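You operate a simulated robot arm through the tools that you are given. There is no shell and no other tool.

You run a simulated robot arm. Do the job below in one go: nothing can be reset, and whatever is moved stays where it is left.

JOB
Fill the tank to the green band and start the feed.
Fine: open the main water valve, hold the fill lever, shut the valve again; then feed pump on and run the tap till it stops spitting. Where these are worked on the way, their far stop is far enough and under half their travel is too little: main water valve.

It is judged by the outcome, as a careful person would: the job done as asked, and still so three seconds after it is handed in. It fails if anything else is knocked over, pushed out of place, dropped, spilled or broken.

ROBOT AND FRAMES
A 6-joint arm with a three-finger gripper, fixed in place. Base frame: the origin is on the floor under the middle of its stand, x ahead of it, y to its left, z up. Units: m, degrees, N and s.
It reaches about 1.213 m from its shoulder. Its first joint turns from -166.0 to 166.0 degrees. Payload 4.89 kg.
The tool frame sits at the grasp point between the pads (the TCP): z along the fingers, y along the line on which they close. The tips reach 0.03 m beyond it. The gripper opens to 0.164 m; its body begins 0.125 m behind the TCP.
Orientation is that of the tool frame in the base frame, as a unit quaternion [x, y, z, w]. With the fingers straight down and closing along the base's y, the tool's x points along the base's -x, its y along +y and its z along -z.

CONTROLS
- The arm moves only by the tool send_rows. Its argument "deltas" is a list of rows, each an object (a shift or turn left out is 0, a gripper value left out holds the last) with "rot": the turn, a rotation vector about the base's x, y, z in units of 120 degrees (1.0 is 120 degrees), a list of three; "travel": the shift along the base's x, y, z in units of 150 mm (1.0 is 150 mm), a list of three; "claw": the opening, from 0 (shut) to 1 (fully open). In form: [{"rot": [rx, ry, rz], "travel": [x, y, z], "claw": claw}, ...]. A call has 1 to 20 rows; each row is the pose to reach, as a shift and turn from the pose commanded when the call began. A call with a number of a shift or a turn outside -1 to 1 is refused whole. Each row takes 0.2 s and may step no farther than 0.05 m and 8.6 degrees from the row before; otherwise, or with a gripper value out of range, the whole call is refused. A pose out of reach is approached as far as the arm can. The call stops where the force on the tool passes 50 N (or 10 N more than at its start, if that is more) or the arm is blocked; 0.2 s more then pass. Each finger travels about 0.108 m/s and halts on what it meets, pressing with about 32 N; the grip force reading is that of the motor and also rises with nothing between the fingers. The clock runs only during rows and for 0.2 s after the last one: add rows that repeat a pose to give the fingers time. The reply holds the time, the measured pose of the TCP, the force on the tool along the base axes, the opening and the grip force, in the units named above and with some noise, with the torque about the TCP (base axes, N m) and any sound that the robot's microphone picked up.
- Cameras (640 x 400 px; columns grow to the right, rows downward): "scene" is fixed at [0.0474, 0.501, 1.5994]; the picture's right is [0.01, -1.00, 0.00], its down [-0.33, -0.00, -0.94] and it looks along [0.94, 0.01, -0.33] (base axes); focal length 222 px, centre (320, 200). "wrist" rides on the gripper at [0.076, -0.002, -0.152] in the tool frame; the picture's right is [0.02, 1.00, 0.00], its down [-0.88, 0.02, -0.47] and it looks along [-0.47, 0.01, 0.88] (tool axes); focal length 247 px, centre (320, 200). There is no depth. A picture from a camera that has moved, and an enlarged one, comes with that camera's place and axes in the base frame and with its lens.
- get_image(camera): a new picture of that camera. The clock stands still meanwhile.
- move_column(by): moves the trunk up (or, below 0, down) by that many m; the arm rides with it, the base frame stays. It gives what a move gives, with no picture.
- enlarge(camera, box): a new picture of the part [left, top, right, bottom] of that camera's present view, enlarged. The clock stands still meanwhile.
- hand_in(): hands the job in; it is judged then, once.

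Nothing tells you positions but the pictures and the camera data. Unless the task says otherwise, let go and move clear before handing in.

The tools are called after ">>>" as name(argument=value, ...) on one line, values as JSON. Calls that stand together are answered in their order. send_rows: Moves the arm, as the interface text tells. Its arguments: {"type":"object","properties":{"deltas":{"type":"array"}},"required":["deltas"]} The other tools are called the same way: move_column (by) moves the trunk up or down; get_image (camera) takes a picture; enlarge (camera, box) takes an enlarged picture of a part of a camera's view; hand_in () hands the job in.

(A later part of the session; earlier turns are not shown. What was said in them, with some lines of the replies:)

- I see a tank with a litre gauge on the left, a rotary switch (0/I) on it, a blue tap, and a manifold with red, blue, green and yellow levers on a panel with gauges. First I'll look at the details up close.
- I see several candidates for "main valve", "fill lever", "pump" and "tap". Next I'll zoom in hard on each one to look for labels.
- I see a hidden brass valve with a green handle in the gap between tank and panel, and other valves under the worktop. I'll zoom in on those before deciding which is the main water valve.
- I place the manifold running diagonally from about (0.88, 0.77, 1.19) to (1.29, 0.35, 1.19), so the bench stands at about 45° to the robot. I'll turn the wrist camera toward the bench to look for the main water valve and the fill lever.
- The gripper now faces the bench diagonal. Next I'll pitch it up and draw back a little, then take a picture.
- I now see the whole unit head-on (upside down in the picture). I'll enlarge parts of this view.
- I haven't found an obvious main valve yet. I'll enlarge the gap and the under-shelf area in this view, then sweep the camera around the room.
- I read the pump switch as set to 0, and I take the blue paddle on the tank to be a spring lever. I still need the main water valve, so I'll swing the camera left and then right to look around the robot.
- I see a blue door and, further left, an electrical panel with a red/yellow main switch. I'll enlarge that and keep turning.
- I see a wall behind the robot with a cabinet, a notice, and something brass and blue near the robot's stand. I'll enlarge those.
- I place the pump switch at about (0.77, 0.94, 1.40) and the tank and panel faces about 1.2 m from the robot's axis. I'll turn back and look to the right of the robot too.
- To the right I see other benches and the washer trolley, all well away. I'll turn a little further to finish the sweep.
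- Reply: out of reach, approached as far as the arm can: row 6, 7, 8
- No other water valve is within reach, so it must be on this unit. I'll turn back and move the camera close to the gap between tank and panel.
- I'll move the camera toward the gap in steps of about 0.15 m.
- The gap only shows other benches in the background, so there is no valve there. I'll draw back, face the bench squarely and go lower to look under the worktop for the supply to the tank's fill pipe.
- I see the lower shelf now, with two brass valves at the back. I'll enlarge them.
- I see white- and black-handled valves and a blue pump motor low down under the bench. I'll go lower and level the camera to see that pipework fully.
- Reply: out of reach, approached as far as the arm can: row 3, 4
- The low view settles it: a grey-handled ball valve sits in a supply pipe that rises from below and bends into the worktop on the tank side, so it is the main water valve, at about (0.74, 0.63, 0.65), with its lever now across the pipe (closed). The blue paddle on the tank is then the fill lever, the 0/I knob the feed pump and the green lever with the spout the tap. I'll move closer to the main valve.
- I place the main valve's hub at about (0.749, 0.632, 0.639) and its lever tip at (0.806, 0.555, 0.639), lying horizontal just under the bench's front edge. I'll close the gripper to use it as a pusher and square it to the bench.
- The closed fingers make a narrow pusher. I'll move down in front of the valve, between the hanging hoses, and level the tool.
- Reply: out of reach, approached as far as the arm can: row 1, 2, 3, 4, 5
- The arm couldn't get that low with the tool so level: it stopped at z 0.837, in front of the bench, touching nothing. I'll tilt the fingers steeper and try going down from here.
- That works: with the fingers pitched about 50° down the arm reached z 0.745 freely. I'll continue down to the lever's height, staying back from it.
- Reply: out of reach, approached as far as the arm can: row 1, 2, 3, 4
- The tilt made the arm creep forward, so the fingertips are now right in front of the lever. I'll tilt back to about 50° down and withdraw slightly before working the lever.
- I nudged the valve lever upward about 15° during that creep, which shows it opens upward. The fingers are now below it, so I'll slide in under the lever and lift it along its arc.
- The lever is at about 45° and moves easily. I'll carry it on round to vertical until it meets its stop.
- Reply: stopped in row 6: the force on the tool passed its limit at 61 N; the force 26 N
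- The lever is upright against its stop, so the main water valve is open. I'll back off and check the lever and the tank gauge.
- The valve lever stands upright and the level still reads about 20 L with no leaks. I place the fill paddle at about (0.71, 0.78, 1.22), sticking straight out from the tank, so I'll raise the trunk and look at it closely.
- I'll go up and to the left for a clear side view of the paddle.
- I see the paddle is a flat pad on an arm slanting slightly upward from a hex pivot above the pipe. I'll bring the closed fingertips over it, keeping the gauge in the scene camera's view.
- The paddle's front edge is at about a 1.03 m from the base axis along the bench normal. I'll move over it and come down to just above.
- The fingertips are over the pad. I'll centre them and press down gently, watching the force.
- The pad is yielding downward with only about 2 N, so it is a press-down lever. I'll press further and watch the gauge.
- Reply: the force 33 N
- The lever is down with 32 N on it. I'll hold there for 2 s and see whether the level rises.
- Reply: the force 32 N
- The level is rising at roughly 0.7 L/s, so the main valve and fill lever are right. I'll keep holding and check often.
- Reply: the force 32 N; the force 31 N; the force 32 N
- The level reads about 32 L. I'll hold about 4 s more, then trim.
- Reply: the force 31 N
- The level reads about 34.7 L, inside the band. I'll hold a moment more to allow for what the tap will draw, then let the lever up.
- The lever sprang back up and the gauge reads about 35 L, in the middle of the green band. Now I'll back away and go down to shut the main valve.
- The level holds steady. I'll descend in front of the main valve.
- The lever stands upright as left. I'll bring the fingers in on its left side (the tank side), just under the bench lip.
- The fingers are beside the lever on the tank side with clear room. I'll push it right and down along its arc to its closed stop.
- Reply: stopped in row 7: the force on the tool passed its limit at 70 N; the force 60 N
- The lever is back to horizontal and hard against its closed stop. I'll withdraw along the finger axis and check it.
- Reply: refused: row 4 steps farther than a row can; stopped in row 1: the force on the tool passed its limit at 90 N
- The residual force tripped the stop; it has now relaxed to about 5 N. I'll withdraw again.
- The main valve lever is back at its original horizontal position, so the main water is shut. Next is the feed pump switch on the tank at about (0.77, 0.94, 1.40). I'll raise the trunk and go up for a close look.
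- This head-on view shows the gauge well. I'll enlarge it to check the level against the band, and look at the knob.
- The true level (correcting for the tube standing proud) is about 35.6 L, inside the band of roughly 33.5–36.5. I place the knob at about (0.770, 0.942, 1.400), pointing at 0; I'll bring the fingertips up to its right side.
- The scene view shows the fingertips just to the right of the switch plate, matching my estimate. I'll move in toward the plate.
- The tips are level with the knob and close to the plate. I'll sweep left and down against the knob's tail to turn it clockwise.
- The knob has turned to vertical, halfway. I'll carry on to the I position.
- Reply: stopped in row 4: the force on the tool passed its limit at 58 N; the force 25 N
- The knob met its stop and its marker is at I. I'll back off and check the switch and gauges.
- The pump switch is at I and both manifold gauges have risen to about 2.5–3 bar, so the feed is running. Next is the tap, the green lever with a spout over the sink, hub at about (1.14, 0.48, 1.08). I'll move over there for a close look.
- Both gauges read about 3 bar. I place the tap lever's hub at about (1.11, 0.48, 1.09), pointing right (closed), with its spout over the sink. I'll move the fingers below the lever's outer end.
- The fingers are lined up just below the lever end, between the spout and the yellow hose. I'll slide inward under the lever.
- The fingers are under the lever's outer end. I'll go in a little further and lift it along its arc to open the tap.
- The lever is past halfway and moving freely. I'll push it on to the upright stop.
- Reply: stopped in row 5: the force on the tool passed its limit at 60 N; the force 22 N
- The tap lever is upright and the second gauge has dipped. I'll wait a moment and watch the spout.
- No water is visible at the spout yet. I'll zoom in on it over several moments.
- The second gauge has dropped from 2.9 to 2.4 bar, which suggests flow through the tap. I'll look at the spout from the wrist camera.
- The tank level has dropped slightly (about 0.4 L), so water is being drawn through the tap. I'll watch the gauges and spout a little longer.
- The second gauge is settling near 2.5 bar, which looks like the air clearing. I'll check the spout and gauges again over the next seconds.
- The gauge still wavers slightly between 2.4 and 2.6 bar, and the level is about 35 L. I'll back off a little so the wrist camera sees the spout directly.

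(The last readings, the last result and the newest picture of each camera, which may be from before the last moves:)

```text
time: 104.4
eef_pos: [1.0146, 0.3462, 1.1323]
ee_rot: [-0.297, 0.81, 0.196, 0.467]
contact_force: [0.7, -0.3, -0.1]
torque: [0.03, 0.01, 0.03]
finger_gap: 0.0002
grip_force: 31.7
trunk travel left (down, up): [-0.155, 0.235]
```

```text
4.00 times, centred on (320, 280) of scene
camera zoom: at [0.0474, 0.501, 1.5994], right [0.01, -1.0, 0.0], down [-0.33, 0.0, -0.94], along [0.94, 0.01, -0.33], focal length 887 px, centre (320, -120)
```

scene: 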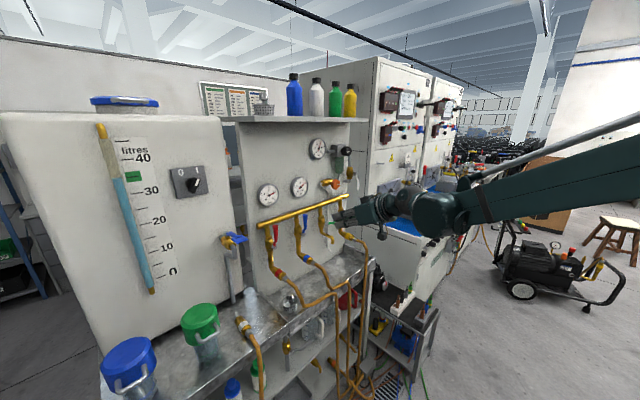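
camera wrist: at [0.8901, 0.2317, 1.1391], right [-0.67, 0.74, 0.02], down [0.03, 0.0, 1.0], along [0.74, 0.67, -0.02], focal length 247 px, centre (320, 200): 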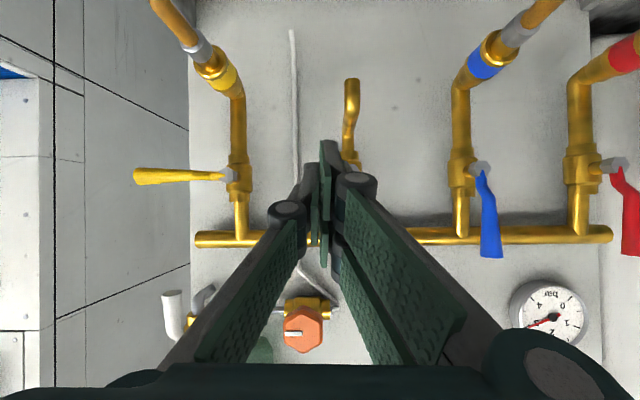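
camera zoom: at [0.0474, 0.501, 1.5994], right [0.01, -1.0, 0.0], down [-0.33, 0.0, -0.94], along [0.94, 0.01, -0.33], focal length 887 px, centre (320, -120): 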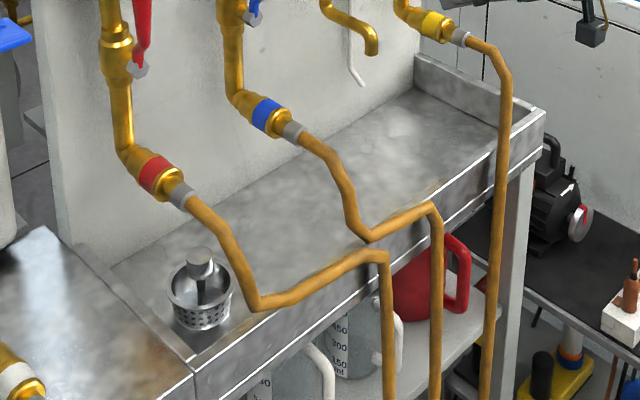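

No stream is drawn, but the flow shows in the falling level and the wavering second gauge. I'll keep sampling that gauge until it holds steady, keeping an eye on the level.

>>> send_rows(deltas=[{"travel": [0, 0, 0]}, {"travel": [0, 0, 0]}, {"travel": [0, 0, 0]}])

>>> enlarge(camera="scene", box=[285, 170, 315, 205])

>>> send_rows(deltas=[{"travel": [0, 0, 0]}])

>>> enlarge(camera="scene", box=[285, 170, 315, 205])

>>> send_rows(deltas=[{"travel": [0, 0, 0]}])

>>> enlarge(camera="scene", box=[285, 170, 315, 205])

>>> send_rows(deltas=[{"travel": [0, 0, 0]}])

>>> enlarge(camera="scene", box=[285, 170, 315, 205])

>>> enlarge(camera="scene", box=[90, 110, 190, 210])

```text
time: 105.2
eef_pos: [1.0156, 0.3445, 1.1333]
ee_rot: [-0.297, 0.809, 0.195, 0.467]
contact_force: [-0.5, -0.5, -0.9]
torque: [-0.01, 0.03, 0.0]
finger_gap: 0.0
grip_force: 31.7
trunk travel left (down, up): [-0.155, 0.235]
```

```text
11.43 times, centred on (300, 188) of scene
camera zoom: at [0.0474, 0.501, 1.5994], right [0.01, -1.0, 0.0], down [-0.33, 0.0, -0.94], along [0.94, 0.01, -0.33], focal length 2534 px, centre (549, 343)
```

zoom: 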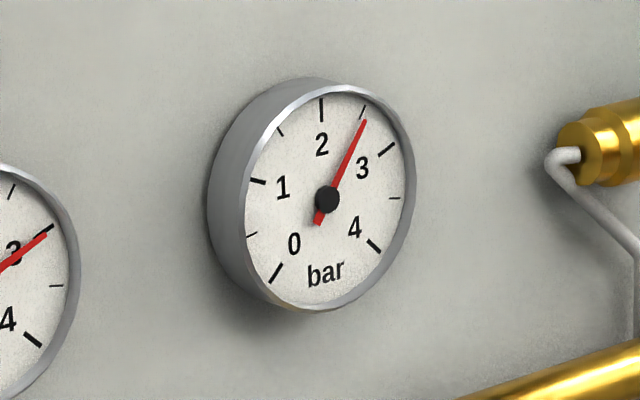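

```text
time: 105.6
eef_pos: [1.0161, 0.3459, 1.1341]
ee_rot: [-0.297, 0.81, 0.195, 0.467]
contact_force: [-0.1, -0.5, -0.7]
torque: [0.0, 0.04, -0.04]
finger_gap: 0.0004
grip_force: 32.0
trunk travel left (down, up): [-0.155, 0.235]
```

```text
11.43 times, centred on (300, 188) of scene
camera zoom: at [0.0474, 0.501, 1.5994], right [0.01, -1.0, 0.0], down [-0.33, 0.0, -0.94], along [0.94, 0.01, -0.33], focal length 2534 px, centre (549, 343)
```

zoom: 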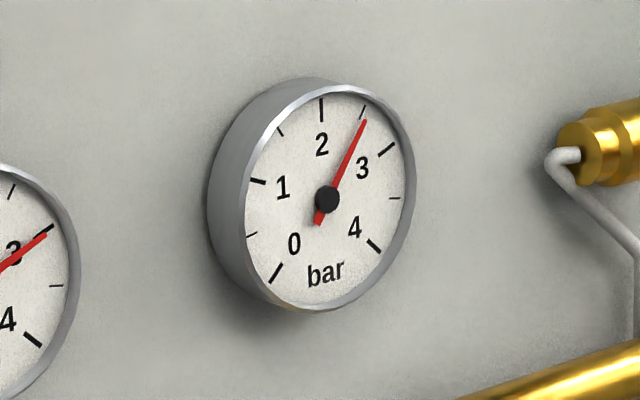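

```text
time: 106.0
eef_pos: [1.0157, 0.3459, 1.1328]
ee_rot: [-0.297, 0.81, 0.195, 0.467]
contact_force: [-0.6, 0.1, -0.2]
torque: [0.02, -0.01, 0.02]
finger_gap: 0.0001
grip_force: 32.3
trunk travel left (down, up): [-0.155, 0.235]
```

```text
11.43 times, centred on (300, 188) of scene
camera zoom: at [0.0474, 0.501, 1.5994], right [0.01, -1.0, 0.0], down [-0.33, 0.0, -0.94], along [0.94, 0.01, -0.33], focal length 2534 px, centre (549, 343)
```

zoom: 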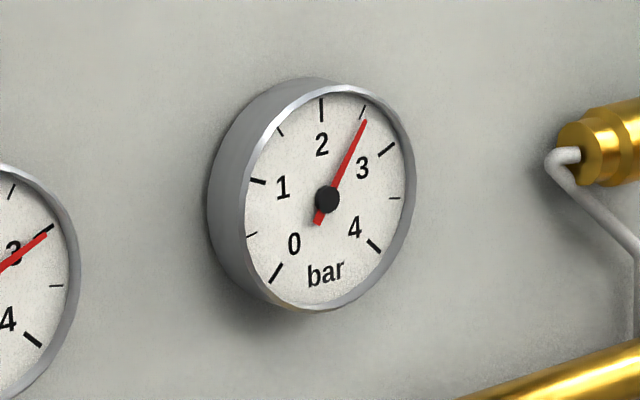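

```text
time: 106.4
eef_pos: [1.0157, 0.3464, 1.132]
ee_rot: [-0.297, 0.809, 0.196, 0.468]
contact_force: [0.3, 0.6, -0.6]
torque: [-0.01, 0.01, -0.03]
finger_gap: 0.0
grip_force: 31.6
trunk travel left (down, up): [-0.155, 0.235]
```

```text
11.43 times, centred on (300, 188) of scene
camera zoom: at [0.0474, 0.501, 1.5994], right [0.01, -1.0, 0.0], down [-0.33, 0.0, -0.94], along [0.94, 0.01, -0.33], focal length 2534 px, centre (549, 343)
```

zoom: 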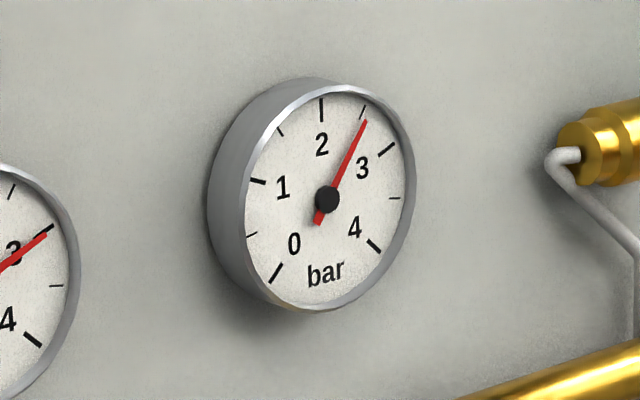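

```text
4.00 times, centred on (140, 160) of scene
camera zoom: at [0.0474, 0.501, 1.5994], right [0.01, -1.0, 0.0], down [-0.33, 0.0, -0.94], along [0.94, 0.01, -0.33], focal length 887 px, centre (1040, 360)
```

zoom: 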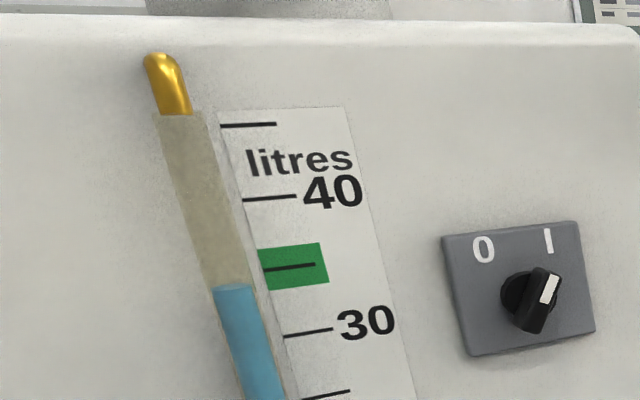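

The second gauge has held perfectly steady at about 2.55 bar for over a second, so the spitting has stopped. I'll now close the tap promptly, bringing the fingers to the left side of the upright lever first.

>>> send_rows(deltas=[{"travel": [-0.193, 0.2, 0.045]}, {"travel": [-0.387, 0.401, 0.09]}, {"travel": [-0.19, 0.591, 0.09]}, {"travel": [0.007, 0.781, 0.09]}, {"travel": [0.205, 0.971, 0.09]}])

>>> get_image(camera="wrist")

>>> enlarge(camera="scene", box=[300, 180, 380, 250])

```text
time: 107.6
eef_pos: [1.0438, 0.4938, 1.1465]
ee_rot: [-0.296, 0.809, 0.195, 0.469]
contact_force: [-0.7, -0.9, 1.0]
torque: [-0.04, 0.02, -0.06]
finger_gap: 0.0
grip_force: 31.9
trunk travel left (down, up): [-0.155, 0.235]
```

```text
taken
camera wrist: at [0.9178, 0.3787, 1.1533], right [-0.67, 0.74, 0.02], down [0.02, -0.01, 1.0], along [0.74, 0.67, -0.01], focal length 247 px, centre (320, 200)
```

wrist: 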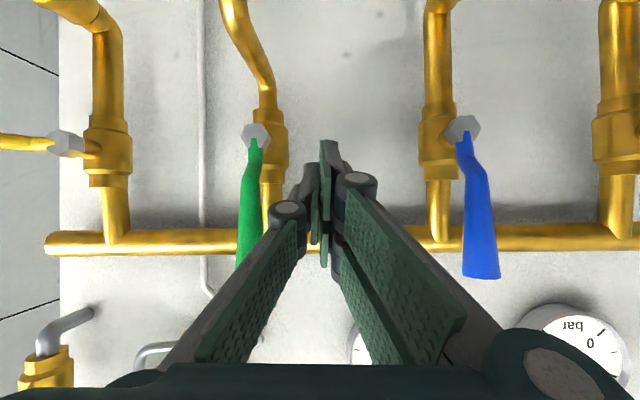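

```text
5.71 times, centred on (340, 215) of scene
camera zoom: at [0.0474, 0.501, 1.5994], right [0.01, -1.0, 0.0], down [-0.33, 0.0, -0.94], along [0.94, 0.01, -0.33], focal length 1267 px, centre (206, 114)
```

zoom: 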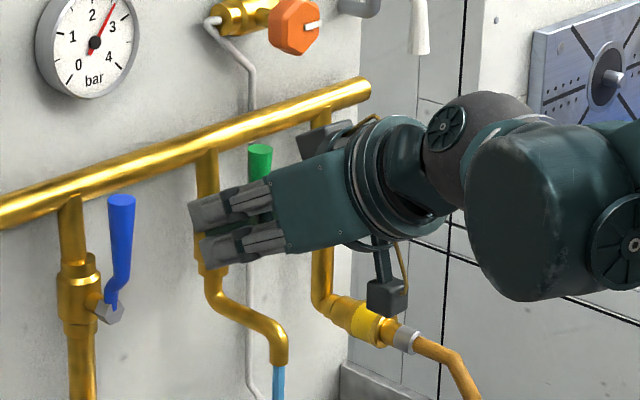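

Now a water stream is visible at the spout, so the tap has only just begun running properly. I'll check that it stays continuous before closing.

>>> enlarge(camera="scene", box=[300, 220, 370, 300])

>>> send_rows(deltas=[{"travel": [0, 0, 0]}])

>>> enlarge(camera="scene", box=[300, 220, 370, 300])

>>> send_rows(deltas=[{"travel": [0, 0, 0]}])

>>> enlarge(camera="scene", box=[300, 220, 370, 300])

>>> enlarge(camera="scene", box=[90, 110, 190, 210])

```text
5.00 times, centred on (335, 260) of scene
camera zoom: at [0.0474, 0.501, 1.5994], right [0.01, -1.0, 0.0], down [-0.33, 0.0, -0.94], along [0.94, 0.01, -0.33], focal length 1109 px, centre (245, -100)
```

zoom: 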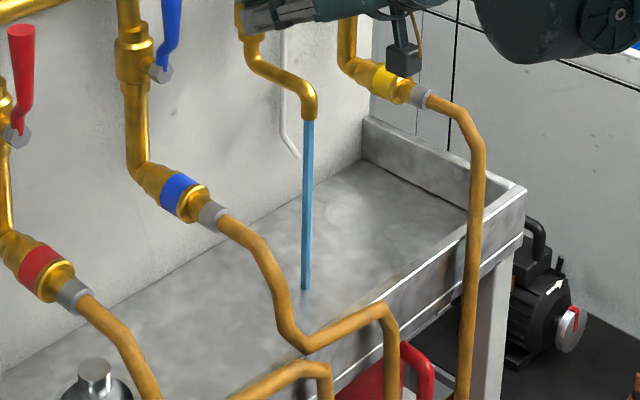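

```text
time: 108.0
eef_pos: [1.0437, 0.4947, 1.1454]
ee_rot: [-0.298, 0.809, 0.196, 0.467]
contact_force: [-0.3, 0.4, -0.4]
torque: [0.01, 0.0, 0.04]
finger_gap: 0.0
grip_force: 32.2
trunk travel left (down, up): [-0.155, 0.235]
```

```text
5.00 times, centred on (335, 260) of scene
camera zoom: at [0.0474, 0.501, 1.5994], right [0.01, -1.0, 0.0], down [-0.33, 0.0, -0.94], along [0.94, 0.01, -0.33], focal length 1109 px, centre (245, -100)
```

zoom: 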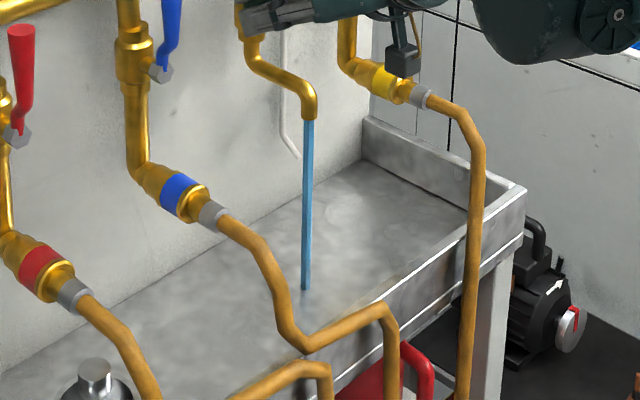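

```text
time: 108.4
eef_pos: [1.0434, 0.4943, 1.146]
ee_rot: [-0.297, 0.81, 0.196, 0.467]
contact_force: [0.2, 0.1, -0.3]
torque: [0.0, -0.02, 0.0]
finger_gap: 0.0002
grip_force: 32.2
trunk travel left (down, up): [-0.155, 0.235]
```

```text
5.00 times, centred on (335, 260) of scene
camera zoom: at [0.0474, 0.501, 1.5994], right [0.01, -1.0, 0.0], down [-0.33, 0.0, -0.94], along [0.94, 0.01, -0.33], focal length 1109 px, centre (245, -100)
```

zoom: 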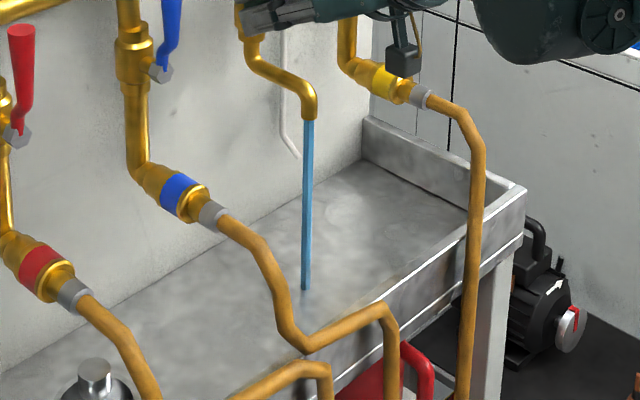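

```text
4.00 times, centred on (140, 160) of scene
camera zoom: at [0.0474, 0.501, 1.5994], right [0.01, -1.0, 0.0], down [-0.33, 0.0, -0.94], along [0.94, 0.01, -0.33], focal length 887 px, centre (1040, 360)
```

zoom: 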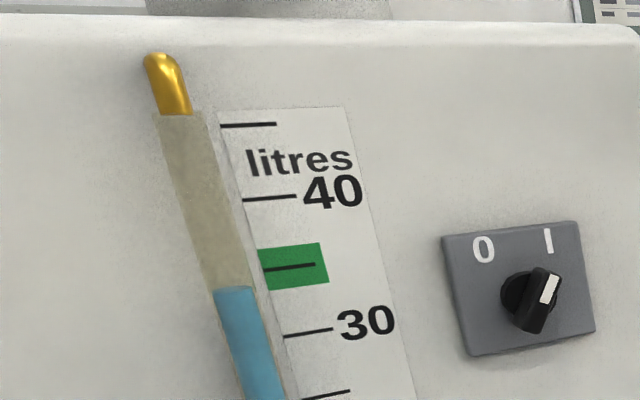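

>>> send_rows(deltas=[{"travel": [0, 0, 0]}, {"travel": [0, 0, 0]}])

>>> enlarge(camera="scene", box=[300, 220, 370, 300])

>>> send_rows(deltas=[{"travel": [0, 0, 0]}])

>>> enlarge(camera="scene", box=[300, 220, 370, 300])

```text
time: 109.0
eef_pos: [1.0431, 0.4944, 1.1464]
ee_rot: [-0.296, 0.809, 0.195, 0.468]
contact_force: [0.9, -0.2, -0.4]
torque: [0.0, 0.02, 0.0]
finger_gap: 0.0
grip_force: 32.3
trunk travel left (down, up): [-0.155, 0.235]
```

```text
5.00 times, centred on (335, 260) of scene
camera zoom: at [0.0474, 0.501, 1.5994], right [0.01, -1.0, 0.0], down [-0.33, 0.0, -0.94], along [0.94, 0.01, -0.33], focal length 1109 px, centre (245, -100)
```

zoom: 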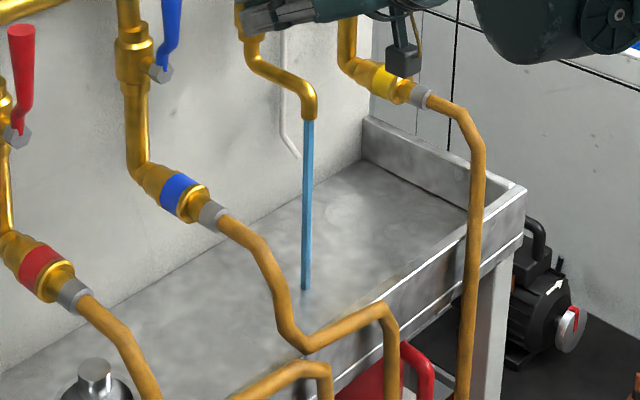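

```text
time: 109.4
eef_pos: [1.0428, 0.4935, 1.1455]
ee_rot: [-0.297, 0.809, 0.196, 0.468]
contact_force: [0.9, -1.2, 0.0]
torque: [-0.02, -0.02, -0.01]
finger_gap: 0.0
grip_force: 32.2
trunk travel left (down, up): [-0.155, 0.235]
```

```text
5.00 times, centred on (335, 260) of scene
camera zoom: at [0.0474, 0.501, 1.5994], right [0.01, -1.0, 0.0], down [-0.33, 0.0, -0.94], along [0.94, 0.01, -0.33], focal length 1109 px, centre (245, -100)
```

zoom: 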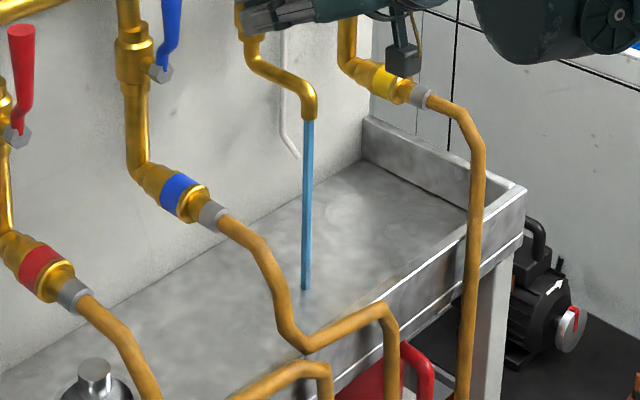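

The stream has been steady and continuous for about 2 s. I'll now push the tap lever right and down to close it.

>>> send_rows(deltas=[{"travel": [0.109, -0.113, 0.01]}, {"travel": [0.211, -0.219, 0.03]}, {"travel": [0.295, -0.306, 0.047]}, {"travel": [0.379, -0.393, 0.041]}, {"travel": [0.462, -0.479, -0.005]}, {"travel": [0.545, -0.566, -0.084]}, {"travel": [0.595, -0.617, -0.203]}, {"travel": [0.604, -0.627, -0.283]}, {"travel": [0.604, -0.627, -0.363]}])

>>> enlarge(camera="scene", box=[290, 180, 390, 300])

>>> get_image(camera="wrist")

```text
time: 110.7
eef_pos: [1.1162, 0.4199, 1.1494]
ee_rot: [-0.295, 0.807, 0.199, 0.471]
contact_force: [13.0, 12.6, 38.2]
torque: [0.91, -0.59, 0.2]
finger_gap: 0.0
grip_force: 32.2
trunk travel left (down, up): [-0.155, 0.235]
stopped in row 6: the force on the tool passed its limit at 63 N (the readings are from after the stop); the commanded pose is now the measured one
```

```text
3.33 times, centred on (340, 240) of scene
camera zoom: at [0.0474, 0.501, 1.5994], right [0.01, -1.0, 0.0], down [-0.33, 0.0, -0.94], along [0.94, 0.01, -0.33], focal length 739 px, centre (253, 67)
```

zoom: 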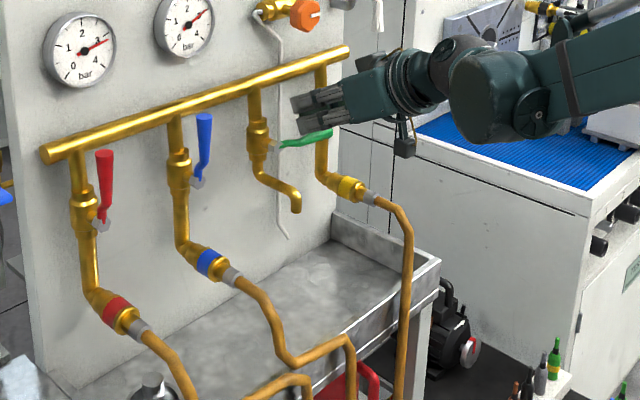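

```text
taken
camera wrist: at [0.9905, 0.3063, 1.1553], right [-0.67, 0.74, 0.02], down [0.02, -0.01, 1.0], along [0.74, 0.67, -0.01], focal length 247 px, centre (320, 200)
```

wrist: 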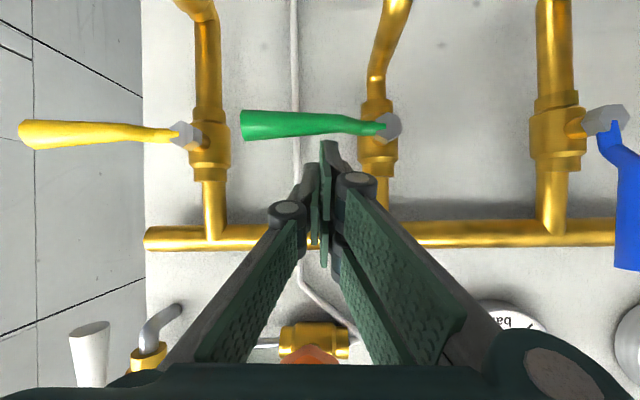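

The tap lever is back to horizontal, the stream has stopped and the gauges have recovered. I'll withdraw gently.

>>> send_rows(deltas=[{"travel": [0, 0, 0.05]}, {"travel": [-0.04, -0.04, 0.1]}, {"travel": [-0.15, -0.145, 0.17]}, {"travel": [-0.35, -0.337, 0.25]}, {"travel": [-0.55, -0.53, 0.3]}, {"travel": [-0.75, -0.72, 0.35]}])

>>> enlarge(camera="scene", box=[290, 180, 390, 300])

>>> get_image(camera="wrist")

>>> enlarge(camera="scene", box=[90, 110, 190, 210])

```text
time: 112.1
eef_pos: [1.0033, 0.3112, 1.1983]
ee_rot: [-0.297, 0.808, 0.198, 0.469]
contact_force: [0.8, 0.8, -1.4]
torque: [-0.01, -0.04, 0.0]
finger_gap: 0.0003
grip_force: 31.8
trunk travel left (down, up): [-0.155, 0.235]
```

```text
3.33 times, centred on (340, 240) of scene
camera zoom: at [0.0474, 0.501, 1.5994], right [0.01, -1.0, 0.0], down [-0.33, 0.0, -0.94], along [0.94, 0.01, -0.33], focal length 739 px, centre (253, 67)
```

zoom: 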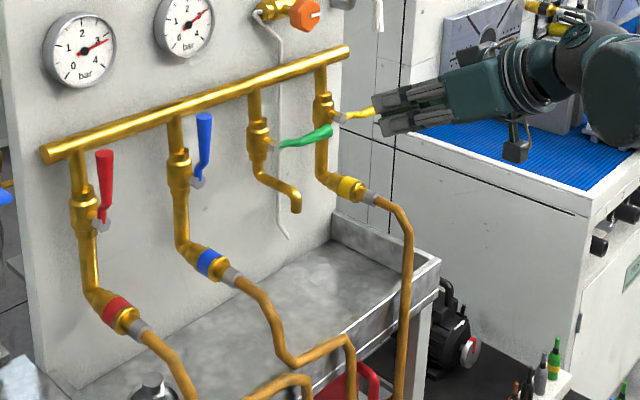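

```text
taken
camera wrist: at [0.8783, 0.1961, 1.2046], right [-0.67, 0.74, 0.02], down [0.02, -0.01, 1.0], along [0.74, 0.67, -0.01], focal length 247 px, centre (320, 200)
```

wrist: 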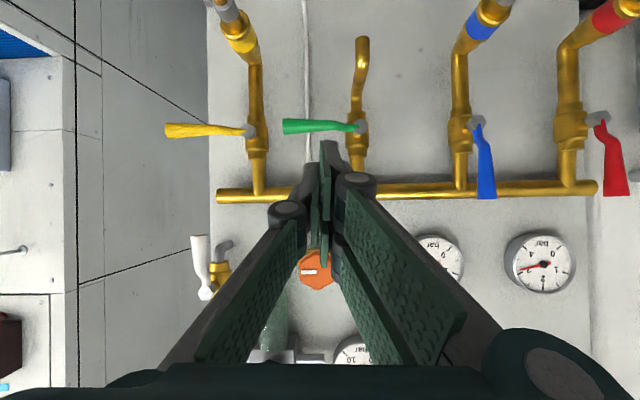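

```text
4.00 times, centred on (140, 160) of scene
camera zoom: at [0.0474, 0.501, 1.5994], right [0.01, -1.0, 0.0], down [-0.33, 0.0, -0.94], along [0.94, 0.01, -0.33], focal length 887 px, centre (1040, 360)
```

zoom: 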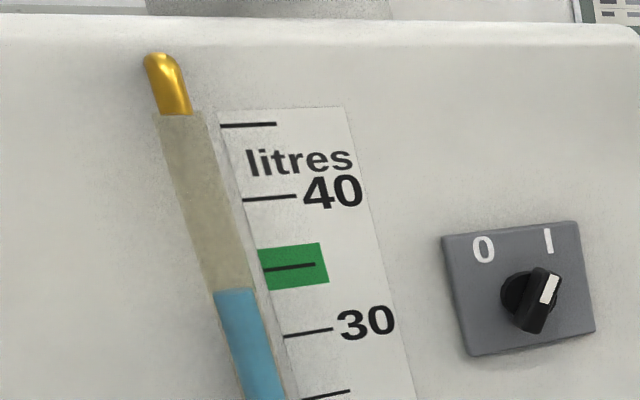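

The tap is shut, the level reads about 34.2 L after correcting for viewing angle, and both gauges are back up. I'll move clear and take a level-height look at the gauge to be sure it is within the band.

>>> send_rows(deltas=[{"travel": [-0.21, 0.0, 0.1]}, {"travel": [-0.42, 0.05, 0.2]}, {"travel": [-0.63, 0.15, 0.3]}, {"travel": [-0.83, 0.3, 0.4]}, {"travel": [-0.98, 0.5, 0.5]}])

>>> send_rows(deltas=[{"travel": [-0.2, 0.15, 0.1]}, {"travel": [-0.4, 0.3, 0.2]}, {"travel": [-0.6, 0.45, 0.3]}, {"travel": [-0.8, 0.6, 0.4]}, {"travel": [-1.0, 0.75, 0.5]}])

>>> send_rows(deltas=[{"travel": [-0.2, 0.15, 0.15]}, {"travel": [-0.4, 0.3, 0.3]}, {"travel": [-0.6, 0.45, 0.45]}, {"travel": [-0.8, 0.6, 0.6]}, {"travel": [-1.0, 0.75, 0.75]}])

>>> get_image(camera="wrist")

>>> enlarge(camera="scene", box=[90, 110, 190, 210])

```text
time: 113.3
eef_pos: [0.8569, 0.3849, 1.2721]
ee_rot: [-0.296, 0.808, 0.198, 0.47]
contact_force: [1.3, -0.9, 0.5]
torque: [0.1, 0.05, 0.16]
finger_gap: 0.0
grip_force: 32.5
trunk travel left (down, up): [-0.155, 0.235]
```

```text
time: 114.5
eef_pos: [0.7083, 0.5004, 1.3485]
ee_rot: [-0.295, 0.808, 0.198, 0.469]
contact_force: [0.8, -0.7, -0.5]
torque: [0.06, 0.07, 0.2]
finger_gap: 0.0
grip_force: 31.9
trunk travel left (down, up): [-0.155, 0.235]
```

```text
time: 115.7
eef_pos: [0.5575, 0.6124, 1.4599]
ee_rot: [-0.296, 0.809, 0.198, 0.469]
contact_force: [0.8, 0.3, -0.1]
torque: [0.02, 0.03, 0.11]
finger_gap: 0.0002
grip_force: 31.7
trunk travel left (down, up): [-0.155, 0.235]
```

```text
taken
camera wrist: at [0.431, 0.4965, 1.467], right [-0.67, 0.74, 0.02], down [0.02, -0.01, 1.0], along [0.74, 0.67, -0.01], focal length 247 px, centre (320, 200)
```

wrist: 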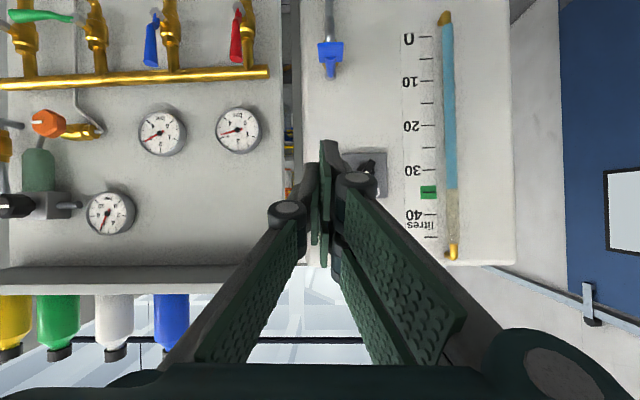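

```text
4.00 times, centred on (140, 160) of scene
camera zoom: at [0.0474, 0.501, 1.5994], right [0.01, -1.0, 0.0], down [-0.33, 0.0, -0.94], along [0.94, 0.01, -0.33], focal length 887 px, centre (1040, 360)
```

zoom: 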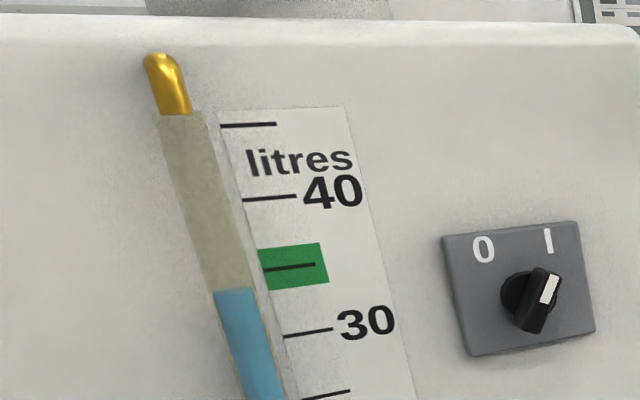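

>>> enlarge(camera="wrist", box=[400, 150, 480, 230])

>>> enlarge(camera="wrist", box=[0, 0, 290, 150])

>>> get_image(camera="scene")

>>> enlarge(camera="scene", box=[220, 250, 390, 400])

```text
5.00 times, centred on (440, 190) of wrist
camera zoom: at [0.431, 0.4965, 1.467], right [-0.67, 0.74, 0.02], down [0.02, -0.01, 1.0], along [0.74, 0.67, -0.01], focal length 1235 px, centre (-280, 250)
```

zoom: 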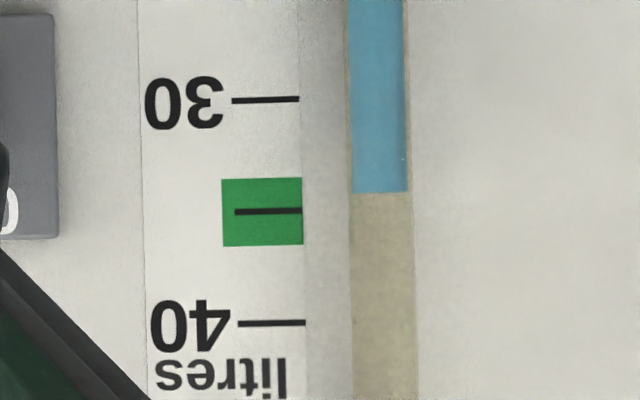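

```text
2.21 times, centred on (145, 75) of wrist
camera zoom: at [0.431, 0.4965, 1.467], right [-0.67, 0.74, 0.02], down [0.02, -0.01, 1.0], along [0.74, 0.67, -0.01], focal length 545 px, centre (706, 476)
```

zoom: 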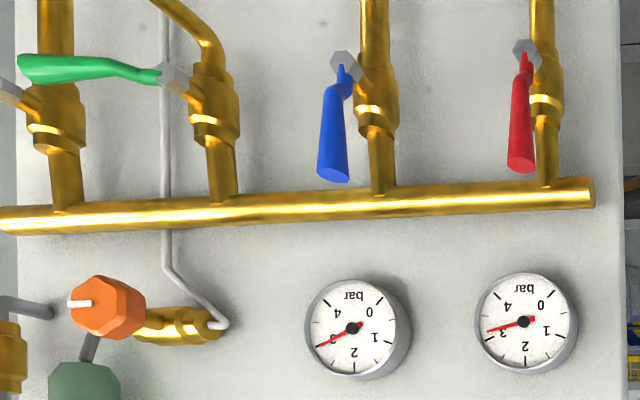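

```text
taken
```

scene: 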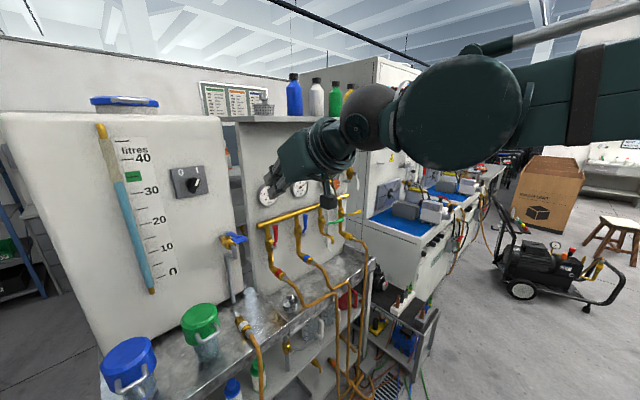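

```text
2.67 times, centred on (305, 325) of scene
camera zoom: at [0.0474, 0.501, 1.5994], right [0.01, -1.0, 0.0], down [-0.33, 0.0, -0.94], along [0.94, 0.01, -0.33], focal length 591 px, centre (360, -133)
```

zoom: 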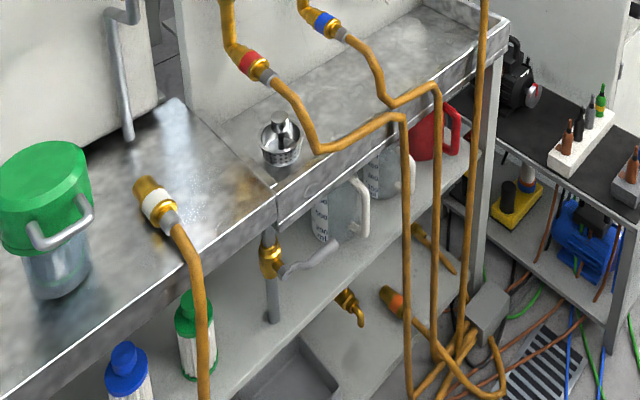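

From level height the gauge shows about 34.2 L, inside the green band and steady with the tap shut. The main valve is horizontal (shut), the fill lever is up and the pump is at I with about 3 bar. I'll retreat a bit further and take a last look.

>>> send_rows(deltas=[{"travel": [-0.2, -0.2, 0.05]}, {"travel": [-0.4, -0.4, 0.1]}, {"travel": [-0.6, -0.6, 0.15]}, {"travel": [-0.8, -0.8, 0.2]}, {"travel": [-0.8, -0.8, 0.2]}, {"travel": [-0.8, -0.8, 0.2]}, {"travel": [-0.8, -0.8, 0.2]}, {"travel": [-0.8, -0.8, 0.2]}])

>>> get_image(camera="scene")

>>> enlarge(camera="scene", box=[90, 110, 190, 210])

>>> enlarge(camera="scene", box=[210, 170, 380, 300])

```text
time: 117.5
eef_pos: [0.437, 0.4908, 1.4907]
ee_rot: [-0.296, 0.809, 0.197, 0.468]
contact_force: [0.5, 0.3, -0.4]
torque: [-0.02, 0.01, -0.03]
finger_gap: 0.0
grip_force: 31.5
trunk travel left (down, up): [-0.155, 0.235]
```

```text
taken
```

scene: 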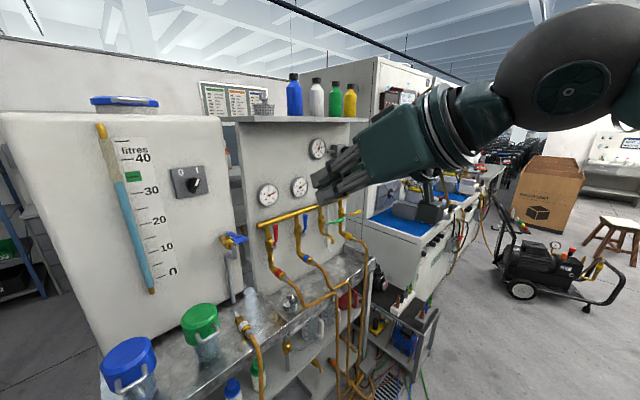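

```text
4.00 times, centred on (140, 160) of scene
camera zoom: at [0.0474, 0.501, 1.5994], right [0.01, -1.0, 0.0], down [-0.33, 0.0, -0.94], along [0.94, 0.01, -0.33], focal length 887 px, centre (1040, 360)
```

zoom: 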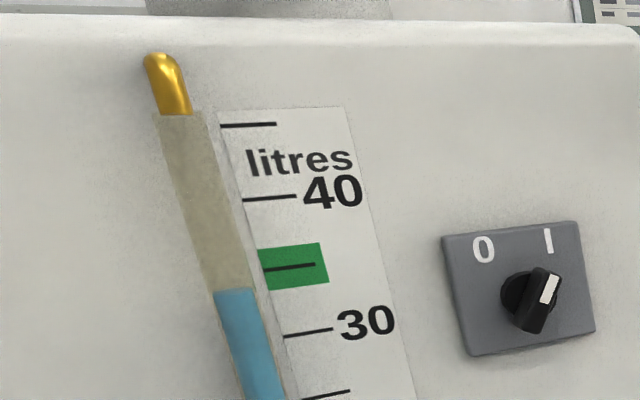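

```text
3.08 times, centred on (295, 235) of scene
camera zoom: at [0.0474, 0.501, 1.5994], right [0.01, -1.0, 0.0], down [-0.33, 0.0, -0.94], along [0.94, 0.01, -0.33], focal length 682 px, centre (397, 92)
```

zoom: 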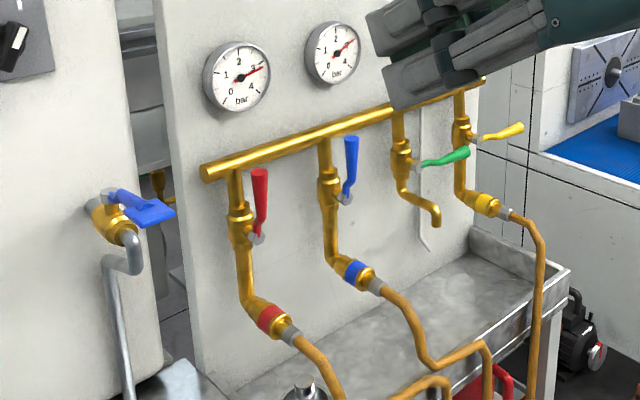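

The level is steady in the green band, the main valve and tap are shut, and the feed pump is on with both gauges at about 3 bar. The arm is clear and nothing was disturbed, so I'm handing in.

>>> hand_in()

```text
The job is handed in.
```

The tank is filled to the green band and the feed is running. I've handed the job in.

- **Tank level:** it read about 34.2 L at the end, in the lower half of the green band (roughly 33.5 to 36.5 L). It was about 35.5 L when I released the fill lever, and the tap run drew the rest. It held steady after I closed the tap.
- **Main water valve:** I took this to be the unlabelled grey-handled valve under the bench. I opened it to its stop, and the tank level rose while I held the blue fill lever. I then shut it back to its closed stop.
- **Feed pump:** the 0/I switch on the tank is at I, and both gauges on the pipe manifold read about 3 bar.
- **Tap:** I opened the green lever over the sink and let it run for about 13 s. No water showed at first and the gauge wavered. I closed it after about 2 s of steady, continuous stream.

I saw nothing knocked over, moved or leaking. The tap water went into the sink, and I did not touch the other valves.
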